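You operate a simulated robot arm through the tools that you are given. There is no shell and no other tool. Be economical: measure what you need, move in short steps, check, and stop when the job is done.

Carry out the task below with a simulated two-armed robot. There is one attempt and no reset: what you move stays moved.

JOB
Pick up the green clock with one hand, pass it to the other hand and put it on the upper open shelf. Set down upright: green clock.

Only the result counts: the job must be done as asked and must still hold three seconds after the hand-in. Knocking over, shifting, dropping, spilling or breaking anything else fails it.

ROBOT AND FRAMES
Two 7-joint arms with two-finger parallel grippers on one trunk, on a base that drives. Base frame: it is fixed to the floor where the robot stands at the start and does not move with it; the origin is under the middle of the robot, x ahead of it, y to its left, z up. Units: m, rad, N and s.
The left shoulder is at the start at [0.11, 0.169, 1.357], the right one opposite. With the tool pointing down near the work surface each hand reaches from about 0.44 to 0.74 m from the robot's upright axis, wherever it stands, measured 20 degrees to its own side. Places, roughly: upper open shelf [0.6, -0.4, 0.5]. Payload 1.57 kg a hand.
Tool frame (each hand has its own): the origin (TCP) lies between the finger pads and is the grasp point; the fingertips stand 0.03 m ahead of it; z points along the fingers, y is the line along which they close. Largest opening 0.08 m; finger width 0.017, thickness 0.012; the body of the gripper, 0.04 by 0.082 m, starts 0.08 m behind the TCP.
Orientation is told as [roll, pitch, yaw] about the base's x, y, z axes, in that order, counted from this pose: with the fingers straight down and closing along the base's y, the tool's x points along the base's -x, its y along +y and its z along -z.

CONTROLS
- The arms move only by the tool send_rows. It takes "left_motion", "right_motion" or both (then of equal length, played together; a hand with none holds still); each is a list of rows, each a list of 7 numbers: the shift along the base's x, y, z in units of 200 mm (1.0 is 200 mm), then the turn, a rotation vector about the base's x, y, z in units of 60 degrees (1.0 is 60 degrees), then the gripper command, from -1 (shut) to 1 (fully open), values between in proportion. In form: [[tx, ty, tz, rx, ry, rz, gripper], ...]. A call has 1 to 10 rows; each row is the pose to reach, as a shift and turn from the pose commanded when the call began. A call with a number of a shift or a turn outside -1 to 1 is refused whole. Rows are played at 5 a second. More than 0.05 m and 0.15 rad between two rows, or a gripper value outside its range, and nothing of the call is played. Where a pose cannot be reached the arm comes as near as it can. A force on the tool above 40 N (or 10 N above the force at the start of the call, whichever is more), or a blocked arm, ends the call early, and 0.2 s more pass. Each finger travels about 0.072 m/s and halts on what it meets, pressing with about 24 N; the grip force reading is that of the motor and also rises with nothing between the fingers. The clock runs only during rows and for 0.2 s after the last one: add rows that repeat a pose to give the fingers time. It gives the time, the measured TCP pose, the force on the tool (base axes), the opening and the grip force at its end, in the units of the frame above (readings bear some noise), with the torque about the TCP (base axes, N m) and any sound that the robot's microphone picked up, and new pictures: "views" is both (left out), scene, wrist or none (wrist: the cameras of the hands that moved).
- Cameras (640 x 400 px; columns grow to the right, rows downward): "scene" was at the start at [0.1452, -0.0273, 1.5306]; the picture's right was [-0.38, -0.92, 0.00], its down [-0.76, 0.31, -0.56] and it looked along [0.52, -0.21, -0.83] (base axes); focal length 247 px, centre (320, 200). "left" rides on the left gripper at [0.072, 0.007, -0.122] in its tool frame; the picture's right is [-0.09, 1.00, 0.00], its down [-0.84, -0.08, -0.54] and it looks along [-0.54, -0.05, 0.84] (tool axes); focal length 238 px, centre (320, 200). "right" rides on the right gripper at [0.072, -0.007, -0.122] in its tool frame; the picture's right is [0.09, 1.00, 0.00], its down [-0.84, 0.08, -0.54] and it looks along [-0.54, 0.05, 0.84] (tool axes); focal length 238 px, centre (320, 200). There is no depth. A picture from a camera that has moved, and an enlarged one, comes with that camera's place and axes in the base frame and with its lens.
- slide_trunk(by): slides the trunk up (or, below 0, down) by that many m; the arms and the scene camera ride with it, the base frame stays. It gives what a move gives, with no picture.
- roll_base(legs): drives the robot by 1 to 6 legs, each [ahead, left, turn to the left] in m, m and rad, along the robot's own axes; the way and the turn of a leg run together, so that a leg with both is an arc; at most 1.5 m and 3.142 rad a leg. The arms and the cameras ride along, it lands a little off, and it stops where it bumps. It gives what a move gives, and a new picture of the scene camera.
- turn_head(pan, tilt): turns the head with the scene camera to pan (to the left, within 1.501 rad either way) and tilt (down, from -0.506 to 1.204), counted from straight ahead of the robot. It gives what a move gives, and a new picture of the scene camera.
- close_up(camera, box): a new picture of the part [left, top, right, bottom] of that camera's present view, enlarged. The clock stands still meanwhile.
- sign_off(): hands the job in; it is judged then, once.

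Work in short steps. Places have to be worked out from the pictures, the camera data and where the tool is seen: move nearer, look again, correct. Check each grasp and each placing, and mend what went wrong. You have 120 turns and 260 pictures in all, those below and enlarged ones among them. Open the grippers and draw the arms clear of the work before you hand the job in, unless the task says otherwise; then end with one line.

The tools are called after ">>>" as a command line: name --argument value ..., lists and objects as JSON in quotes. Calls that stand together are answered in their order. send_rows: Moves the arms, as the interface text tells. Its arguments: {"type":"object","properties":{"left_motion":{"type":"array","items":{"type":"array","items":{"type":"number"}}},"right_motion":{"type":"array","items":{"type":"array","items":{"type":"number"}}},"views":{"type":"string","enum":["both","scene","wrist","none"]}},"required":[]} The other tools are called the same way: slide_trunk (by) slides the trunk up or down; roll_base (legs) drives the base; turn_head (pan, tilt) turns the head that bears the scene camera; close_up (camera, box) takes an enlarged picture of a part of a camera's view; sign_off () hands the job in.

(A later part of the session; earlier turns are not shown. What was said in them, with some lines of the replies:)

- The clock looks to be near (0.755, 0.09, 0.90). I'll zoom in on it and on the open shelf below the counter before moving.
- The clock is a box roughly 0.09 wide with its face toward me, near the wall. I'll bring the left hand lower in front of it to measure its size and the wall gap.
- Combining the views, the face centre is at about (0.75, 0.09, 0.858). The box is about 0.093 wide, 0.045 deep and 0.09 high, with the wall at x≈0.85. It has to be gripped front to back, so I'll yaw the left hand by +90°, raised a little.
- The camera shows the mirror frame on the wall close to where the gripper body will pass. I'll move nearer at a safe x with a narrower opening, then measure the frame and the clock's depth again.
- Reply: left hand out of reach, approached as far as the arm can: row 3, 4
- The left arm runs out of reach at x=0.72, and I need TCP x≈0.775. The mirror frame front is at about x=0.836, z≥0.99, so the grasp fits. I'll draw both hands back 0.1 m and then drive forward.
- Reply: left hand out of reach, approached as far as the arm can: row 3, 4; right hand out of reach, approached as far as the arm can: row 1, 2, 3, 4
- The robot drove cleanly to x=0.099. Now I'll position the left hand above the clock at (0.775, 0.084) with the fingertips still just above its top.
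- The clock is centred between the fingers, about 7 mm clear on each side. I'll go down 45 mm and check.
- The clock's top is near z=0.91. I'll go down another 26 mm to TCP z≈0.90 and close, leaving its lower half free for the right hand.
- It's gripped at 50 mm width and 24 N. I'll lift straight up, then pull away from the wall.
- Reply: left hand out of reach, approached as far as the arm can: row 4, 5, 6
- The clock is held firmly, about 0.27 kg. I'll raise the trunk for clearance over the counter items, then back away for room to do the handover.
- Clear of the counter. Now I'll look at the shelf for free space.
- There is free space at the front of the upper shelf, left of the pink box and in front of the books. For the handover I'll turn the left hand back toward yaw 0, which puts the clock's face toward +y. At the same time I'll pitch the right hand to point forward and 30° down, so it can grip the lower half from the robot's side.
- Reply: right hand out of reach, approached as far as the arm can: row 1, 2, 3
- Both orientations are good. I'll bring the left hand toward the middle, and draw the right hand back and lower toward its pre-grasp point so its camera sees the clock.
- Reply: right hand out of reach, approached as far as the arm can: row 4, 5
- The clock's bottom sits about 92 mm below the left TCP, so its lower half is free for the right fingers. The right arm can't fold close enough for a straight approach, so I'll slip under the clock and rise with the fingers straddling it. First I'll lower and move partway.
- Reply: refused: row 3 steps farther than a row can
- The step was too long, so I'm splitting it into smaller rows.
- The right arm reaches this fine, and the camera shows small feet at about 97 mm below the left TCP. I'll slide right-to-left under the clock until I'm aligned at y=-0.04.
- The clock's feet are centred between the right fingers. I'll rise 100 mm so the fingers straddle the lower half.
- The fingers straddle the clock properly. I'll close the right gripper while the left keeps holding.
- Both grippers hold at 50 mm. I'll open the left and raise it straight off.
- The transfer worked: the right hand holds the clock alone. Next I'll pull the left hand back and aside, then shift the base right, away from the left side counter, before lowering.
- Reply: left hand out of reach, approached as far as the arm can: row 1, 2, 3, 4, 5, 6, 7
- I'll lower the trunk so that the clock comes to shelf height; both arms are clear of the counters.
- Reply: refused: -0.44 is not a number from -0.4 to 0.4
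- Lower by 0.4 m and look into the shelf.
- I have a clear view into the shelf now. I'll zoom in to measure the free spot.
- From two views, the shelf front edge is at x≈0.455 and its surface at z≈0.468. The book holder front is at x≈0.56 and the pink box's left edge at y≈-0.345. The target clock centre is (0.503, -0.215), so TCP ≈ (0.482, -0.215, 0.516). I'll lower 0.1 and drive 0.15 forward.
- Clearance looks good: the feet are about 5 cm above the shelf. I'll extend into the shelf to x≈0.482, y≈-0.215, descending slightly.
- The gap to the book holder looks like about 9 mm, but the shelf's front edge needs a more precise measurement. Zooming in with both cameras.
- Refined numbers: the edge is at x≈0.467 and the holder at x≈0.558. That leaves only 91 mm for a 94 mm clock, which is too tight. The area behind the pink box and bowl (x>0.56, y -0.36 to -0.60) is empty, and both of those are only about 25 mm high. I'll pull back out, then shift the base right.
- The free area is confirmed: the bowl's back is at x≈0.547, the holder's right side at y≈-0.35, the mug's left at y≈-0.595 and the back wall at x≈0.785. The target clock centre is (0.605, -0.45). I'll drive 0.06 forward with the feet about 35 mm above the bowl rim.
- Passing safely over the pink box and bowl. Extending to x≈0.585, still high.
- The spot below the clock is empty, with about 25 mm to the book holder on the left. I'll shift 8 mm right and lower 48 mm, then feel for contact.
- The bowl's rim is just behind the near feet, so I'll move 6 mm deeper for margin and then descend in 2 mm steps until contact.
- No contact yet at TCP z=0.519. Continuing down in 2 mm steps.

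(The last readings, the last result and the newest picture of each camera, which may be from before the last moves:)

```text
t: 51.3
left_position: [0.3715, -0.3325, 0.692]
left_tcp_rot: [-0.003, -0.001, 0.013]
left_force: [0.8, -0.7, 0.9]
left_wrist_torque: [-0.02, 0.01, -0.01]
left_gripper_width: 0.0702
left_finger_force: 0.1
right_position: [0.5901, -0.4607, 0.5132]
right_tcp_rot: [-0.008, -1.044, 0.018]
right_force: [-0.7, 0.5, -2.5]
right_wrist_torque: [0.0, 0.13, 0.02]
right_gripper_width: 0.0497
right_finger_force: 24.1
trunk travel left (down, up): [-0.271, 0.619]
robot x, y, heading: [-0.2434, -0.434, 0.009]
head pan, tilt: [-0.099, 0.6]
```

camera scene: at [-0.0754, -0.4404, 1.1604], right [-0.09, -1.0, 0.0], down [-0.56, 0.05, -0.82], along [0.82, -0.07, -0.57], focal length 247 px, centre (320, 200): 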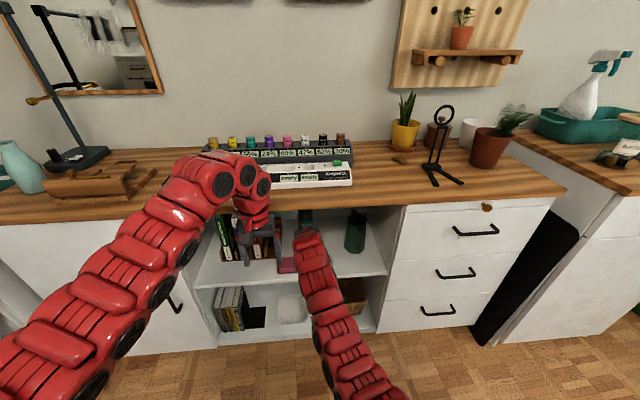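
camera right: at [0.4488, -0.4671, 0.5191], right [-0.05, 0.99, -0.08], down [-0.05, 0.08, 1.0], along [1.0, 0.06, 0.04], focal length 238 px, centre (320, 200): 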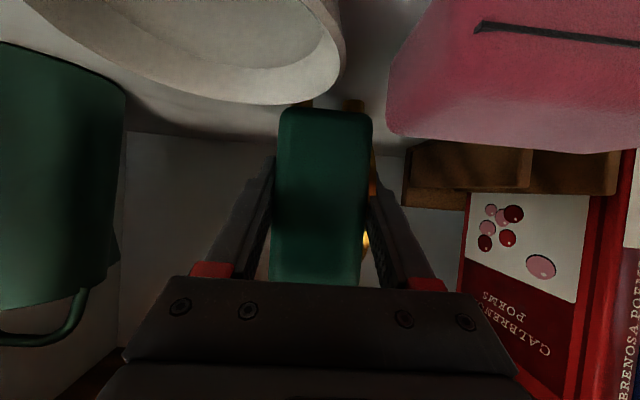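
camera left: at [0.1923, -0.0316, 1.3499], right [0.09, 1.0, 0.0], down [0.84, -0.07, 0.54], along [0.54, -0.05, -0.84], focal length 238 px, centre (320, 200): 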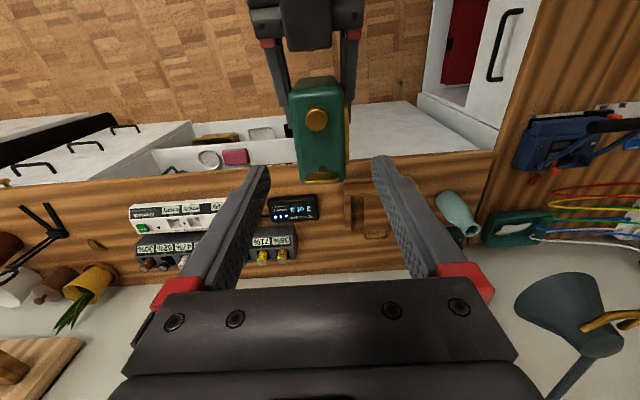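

Still free. I'll continue to about z=0.506.

>>> send_rows --right_motion '[[0, 0, -0.01, 0, 0, 0, -1], [0, 0, -0.02, 0, 0, 0, -1], [0, 0, -0.03, 0, 0, 0, -1], [0, 0, -0.03, 0, 0, 0, -1]]' --views "wrist"

>>> close_up --camera "right" --box '[240, 60, 440, 185]'

```text
t: 52.3
left_position: [0.373, -0.3334, 0.6922]
left_tcp_rot: [0.002, -0.003, 0.013]
left_force: [0.3, 0.8, -0.5]
left_wrist_torque: [-0.01, 0.01, 0.0]
left_gripper_width: 0.07
left_finger_force: 0.1
right_position: [0.5914, -0.46, 0.5095]
right_tcp_rot: [-0.009, -1.046, 0.018]
right_force: [2.5, 0.0, 2.2]
right_wrist_torque: [0.12, 0.05, -0.03]
right_gripper_width: 0.0498
right_finger_force: 24.3
trunk travel left (down, up): [-0.271, 0.619]
robot x, y, heading: [-0.2458, -0.4328, 0.008]
head pan, tilt: [-0.099, 0.6]
camera right: at [0.449, -0.4675, 0.5086], right [-0.05, 0.99, -0.08], down [-0.05, 0.08, 1.0], along [1.0, 0.06, 0.05], focal length 238 px, centre (320, 200)
```

right: 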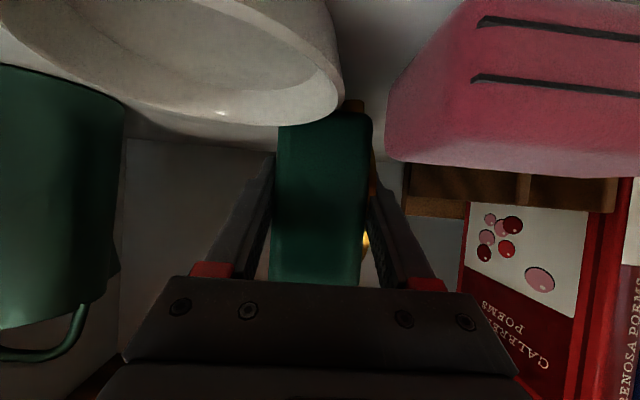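

```text
3.20 times, centred on (340, 122) of right
camera zoom: at [0.449, -0.4675, 0.5086], right [-0.05, 0.99, -0.08], down [-0.05, 0.08, 1.0], along [1.0, 0.06, 0.05], focal length 763 px, centre (256, 448)
```

zoom: 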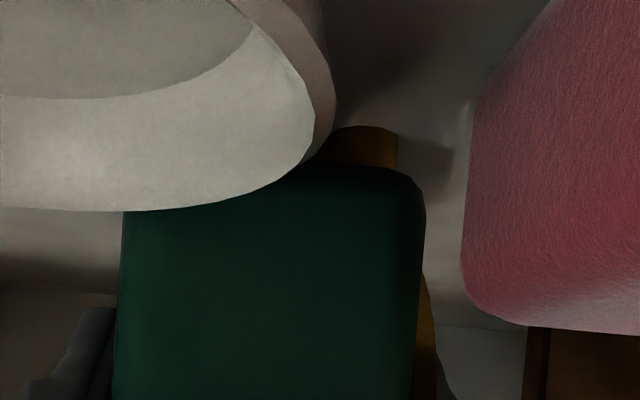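

The vertical force changed by 5 N at z≈0.509, so the feet have touched the shelf; the bowl rim at z≈0.483 is clear. I'll press about 1.5 mm more to seat all the feet, then check.

>>> send_rows --right_motion '[[0, 0, -0.004, 0, 0, 0, -1], [0, 0, -0.008, 0, 0, 0, -1], [0, 0, -0.008, 0, 0, 0, -1]]' --views "scene"

>>> close_up --camera "scene" --box '[200, 190, 400, 315]'

```text
t: 53.1
left_position: [0.3717, -0.3339, 0.6932]
left_tcp_rot: [-0.001, -0.001, 0.011]
left_force: [0.9, -0.2, 0.4]
left_wrist_torque: [-0.02, 0.03, 0.05]
left_gripper_width: 0.07
left_finger_force: 0.0
right_position: [0.5912, -0.4604, 0.5085]
right_tcp_rot: [-0.008, -1.049, 0.017]
right_force: [7.5, -0.3, 12.7]
right_wrist_torque: [0.3, 0.11, -0.09]
right_gripper_width: 0.0496
right_finger_force: 24.3
trunk travel left (down, up): [-0.271, 0.619]
robot x, y, heading: [-0.2393, -0.4344, 0.01]
head pan, tilt: [-0.099, 0.6]
camera scene: at [-0.077, -0.4404, 1.1608], right [-0.09, -1.0, 0.0], down [-0.56, 0.05, -0.83], along [0.82, -0.07, -0.56], focal length 247 px, centre (320, 200)
```

scene: 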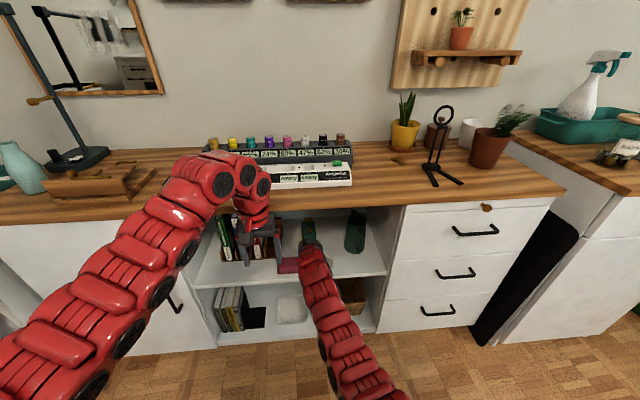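

```text
3.20 times, centred on (300, 252) of scene
camera zoom: at [-0.077, -0.4404, 1.1608], right [-0.09, -1.0, 0.0], down [-0.56, 0.05, -0.83], along [0.82, -0.07, -0.56], focal length 792 px, centre (384, 32)
```

zoom: 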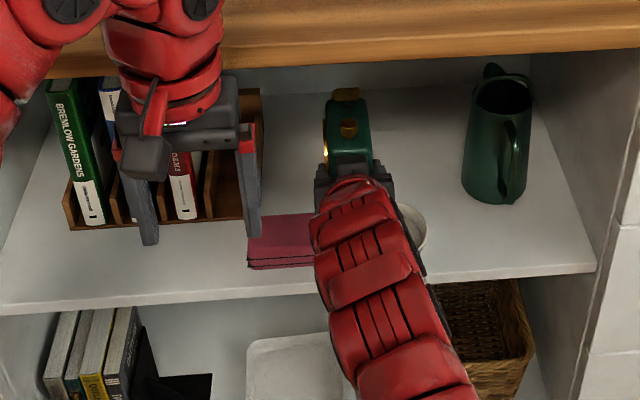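

Contact is firm, 15 N. I'll ease off the pressure by about 1.5 mm of command, then open the fingers gradually.

>>> send_rows --right_motion '[[0, 0, 0.005, 0, 0, 0, -1], [0, 0, 0.009, 0, 0, 0, -1], [0, 0, 0.009, 0, 0, 0, 0.3], [0, 0, 0.009, 0, 0, 0, 0.5], [0, 0, 0.009, 0, 0, 0, 0.75], [0, 0, 0.009, 0, 0, 0, 0.75]]' --views "wrist"

>>> close_up --camera "scene" --box '[200, 190, 400, 315]'

```text
t: 54.5
left_position: [0.3723, -0.333, 0.6913]
left_tcp_rot: [-0.001, 0.001, 0.014]
left_force: [-0.2, -0.4, -0.3]
left_wrist_torque: [-0.02, -0.01, 0.01]
left_gripper_width: 0.0702
left_finger_force: 0.1
right_position: [0.5911, -0.4607, 0.5081]
right_tcp_rot: [-0.01, -1.046, 0.017]
right_force: [0.6, -0.1, -0.4]
right_wrist_torque: [-0.02, 0.01, 0.03]
right_gripper_width: 0.0701
right_finger_force: 0.0
trunk travel left (down, up): [-0.271, 0.619]
robot x, y, heading: [-0.2431, -0.4358, 0.015]
head pan, tilt: [-0.099, 0.6]
camera right: at [0.4487, -0.4676, 0.508], right [-0.05, 0.99, -0.08], down [-0.05, 0.08, 1.0], along [1.0, 0.06, 0.04], focal length 238 px, centre (320, 200)
```

right: 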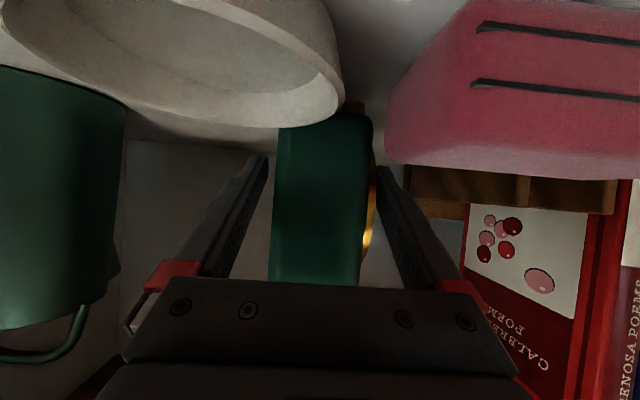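

```text
3.20 times, centred on (300, 252) of scene
camera zoom: at [-0.0759, -0.4403, 1.1605], right [-0.09, -1.0, 0.0], down [-0.56, 0.05, -0.82], along [0.82, -0.07, -0.57], focal length 792 px, centre (384, 32)
```

zoom: 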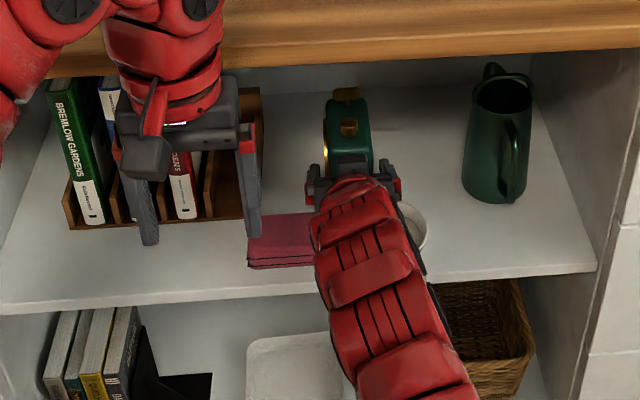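

The clock stands free and upright. Withdrawing along the finger axis, back and up.

>>> send_rows --right_motion '[[-0.1, 0, 0.06, 0, 0, 0, 0.75], [-0.22, 0, 0.13, 0, 0, 0, 0.75], [-0.4, 0, 0.23, 0, 0, 0, 0.75], [-0.6, 0, 0.3, 0, 0, 0, 0.75], [-0.8, 0, 0.3, 0, 0, 0, 0.75], [-1.0, 0, 0.3, 0, 0, 0, 0.75], [-1.0, 0, 0.3, 0, 0, 0, 0.75]]' --views "both"

>>> close_up --camera "scene" --box '[200, 190, 400, 315]'

```text
t: 56.1
left_position: [0.3728, -0.3342, 0.6912]
left_tcp_rot: [-0.002, 0.002, 0.012]
left_force: [-0.8, -0.1, 0.9]
left_wrist_torque: [0.01, 0.02, 0.04]
left_gripper_width: 0.07
left_finger_force: 0.0
right_position: [0.3881, -0.4616, 0.5668]
right_tcp_rot: [-0.008, -1.045, 0.017]
right_force: [0.1, -1.2, -0.3]
right_wrist_torque: [-0.04, -0.02, 0.01]
right_gripper_width: 0.0702
right_finger_force: 0.1
trunk travel left (down, up): [-0.271, 0.619]
robot x, y, heading: [-0.2423, -0.4339, 0.016]
head pan, tilt: [-0.099, 0.6]
camera scene: at [-0.0758, -0.4403, 1.1605], right [-0.09, -1.0, 0.0], down [-0.56, 0.05, -0.82], along [0.82, -0.07, -0.57], focal length 247 px, centre (320, 200)
camera right: at [0.2457, -0.4689, 0.5668], right [-0.05, 0.99, -0.08], down [-0.05, 0.08, 1.0], along [1.0, 0.06, 0.05], focal length 238 px, centre (320, 200)
```

scene: 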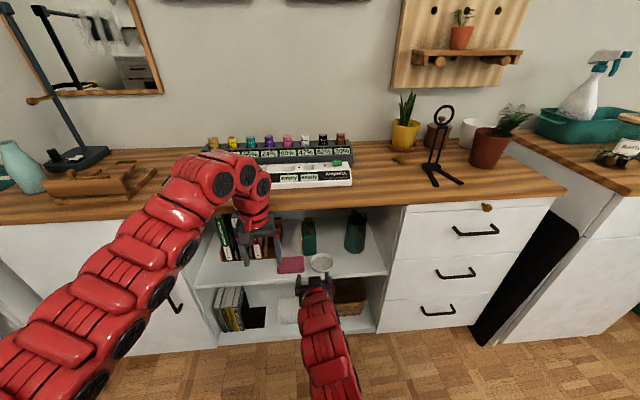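
right: 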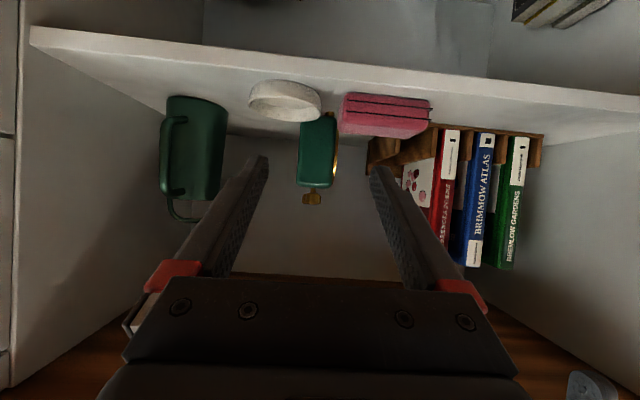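

```text
3.20 times, centred on (300, 252) of scene
camera zoom: at [-0.0758, -0.4403, 1.1605], right [-0.09, -1.0, 0.0], down [-0.56, 0.05, -0.82], along [0.82, -0.07, -0.57], focal length 792 px, centre (384, 32)
```

zoom: 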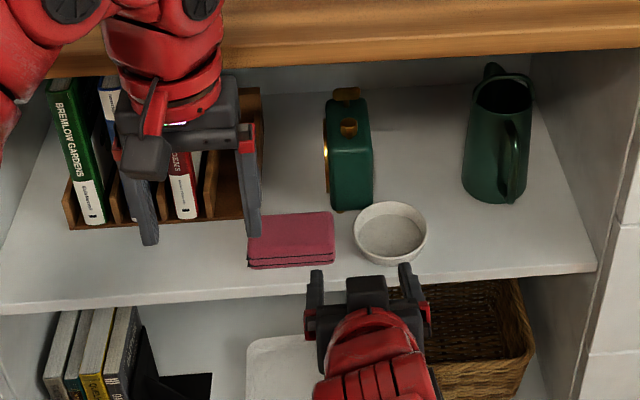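

The clock stands upright on the upper shelf, and the pink box, bowl, mug and books are where they were. I'll back the robot away to clear both arms.

>>> roll_base --legs '[[-0.25, 0, 0]]'

>>> close_up --camera "scene" --box '[200, 170, 400, 295]'

```text
t: 57.9
left_position: [0.1188, -0.3347, 0.692]
left_tcp_rot: [0.0, -0.001, 0.011]
left_force: [-0.1, -0.6, -0.2]
left_wrist_torque: [0.02, -0.01, -0.04]
left_gripper_width: 0.0701
left_finger_force: 0.1
right_position: [0.1338, -0.4658, 0.5671]
right_tcp_rot: [-0.009, -1.045, 0.018]
right_force: [0.0, 0.2, 1.4]
right_wrist_torque: [-0.02, 0.01, 0.0]
right_gripper_width: 0.07
right_finger_force: 0.3
trunk travel left (down, up): [-0.271, 0.619]
robot x, y, heading: [-0.4955, -0.439, 0.007]
head pan, tilt: [-0.099, 0.6]
camera scene: at [-0.3297, -0.4432, 1.1606], right [-0.09, -1.0, 0.0], down [-0.56, 0.05, -0.83], along [0.82, -0.07, -0.56], focal length 247 px, centre (320, 200)
```

scene: 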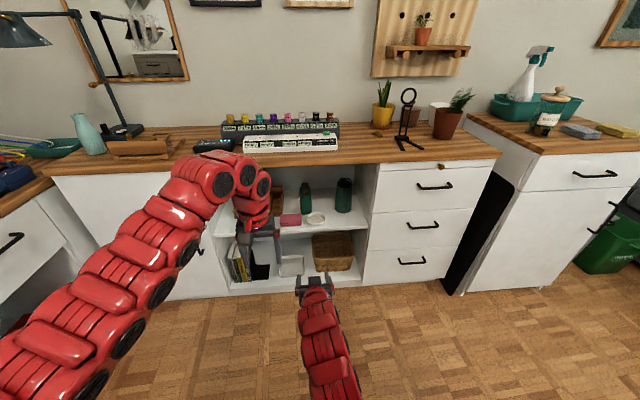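

```text
3.20 times, centred on (300, 232) of scene
camera zoom: at [-0.3297, -0.4432, 1.1606], right [-0.09, -1.0, 0.0], down [-0.56, 0.05, -0.83], along [0.82, -0.07, -0.56], focal length 792 px, centre (384, 96)
```

zoom: 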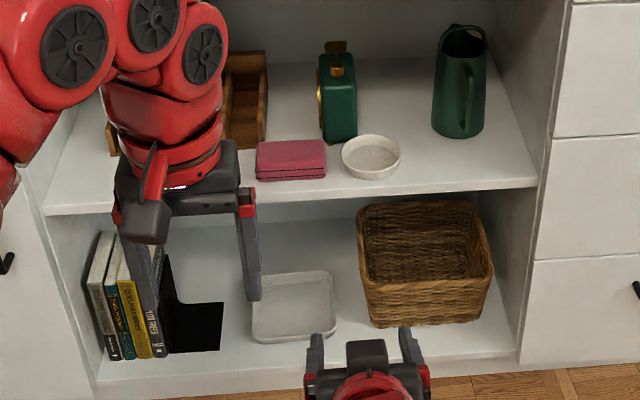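

The clock is standing upright on the upper shelf, the grippers are open and both arms are clear. Handing in.

>>> sign_off

```text
The job is handed in.
```

The green clock was picked up with the left hand, passed to the right and set upright on the upper open shelf, behind the pink box and bowl; nothing else was seen to move.
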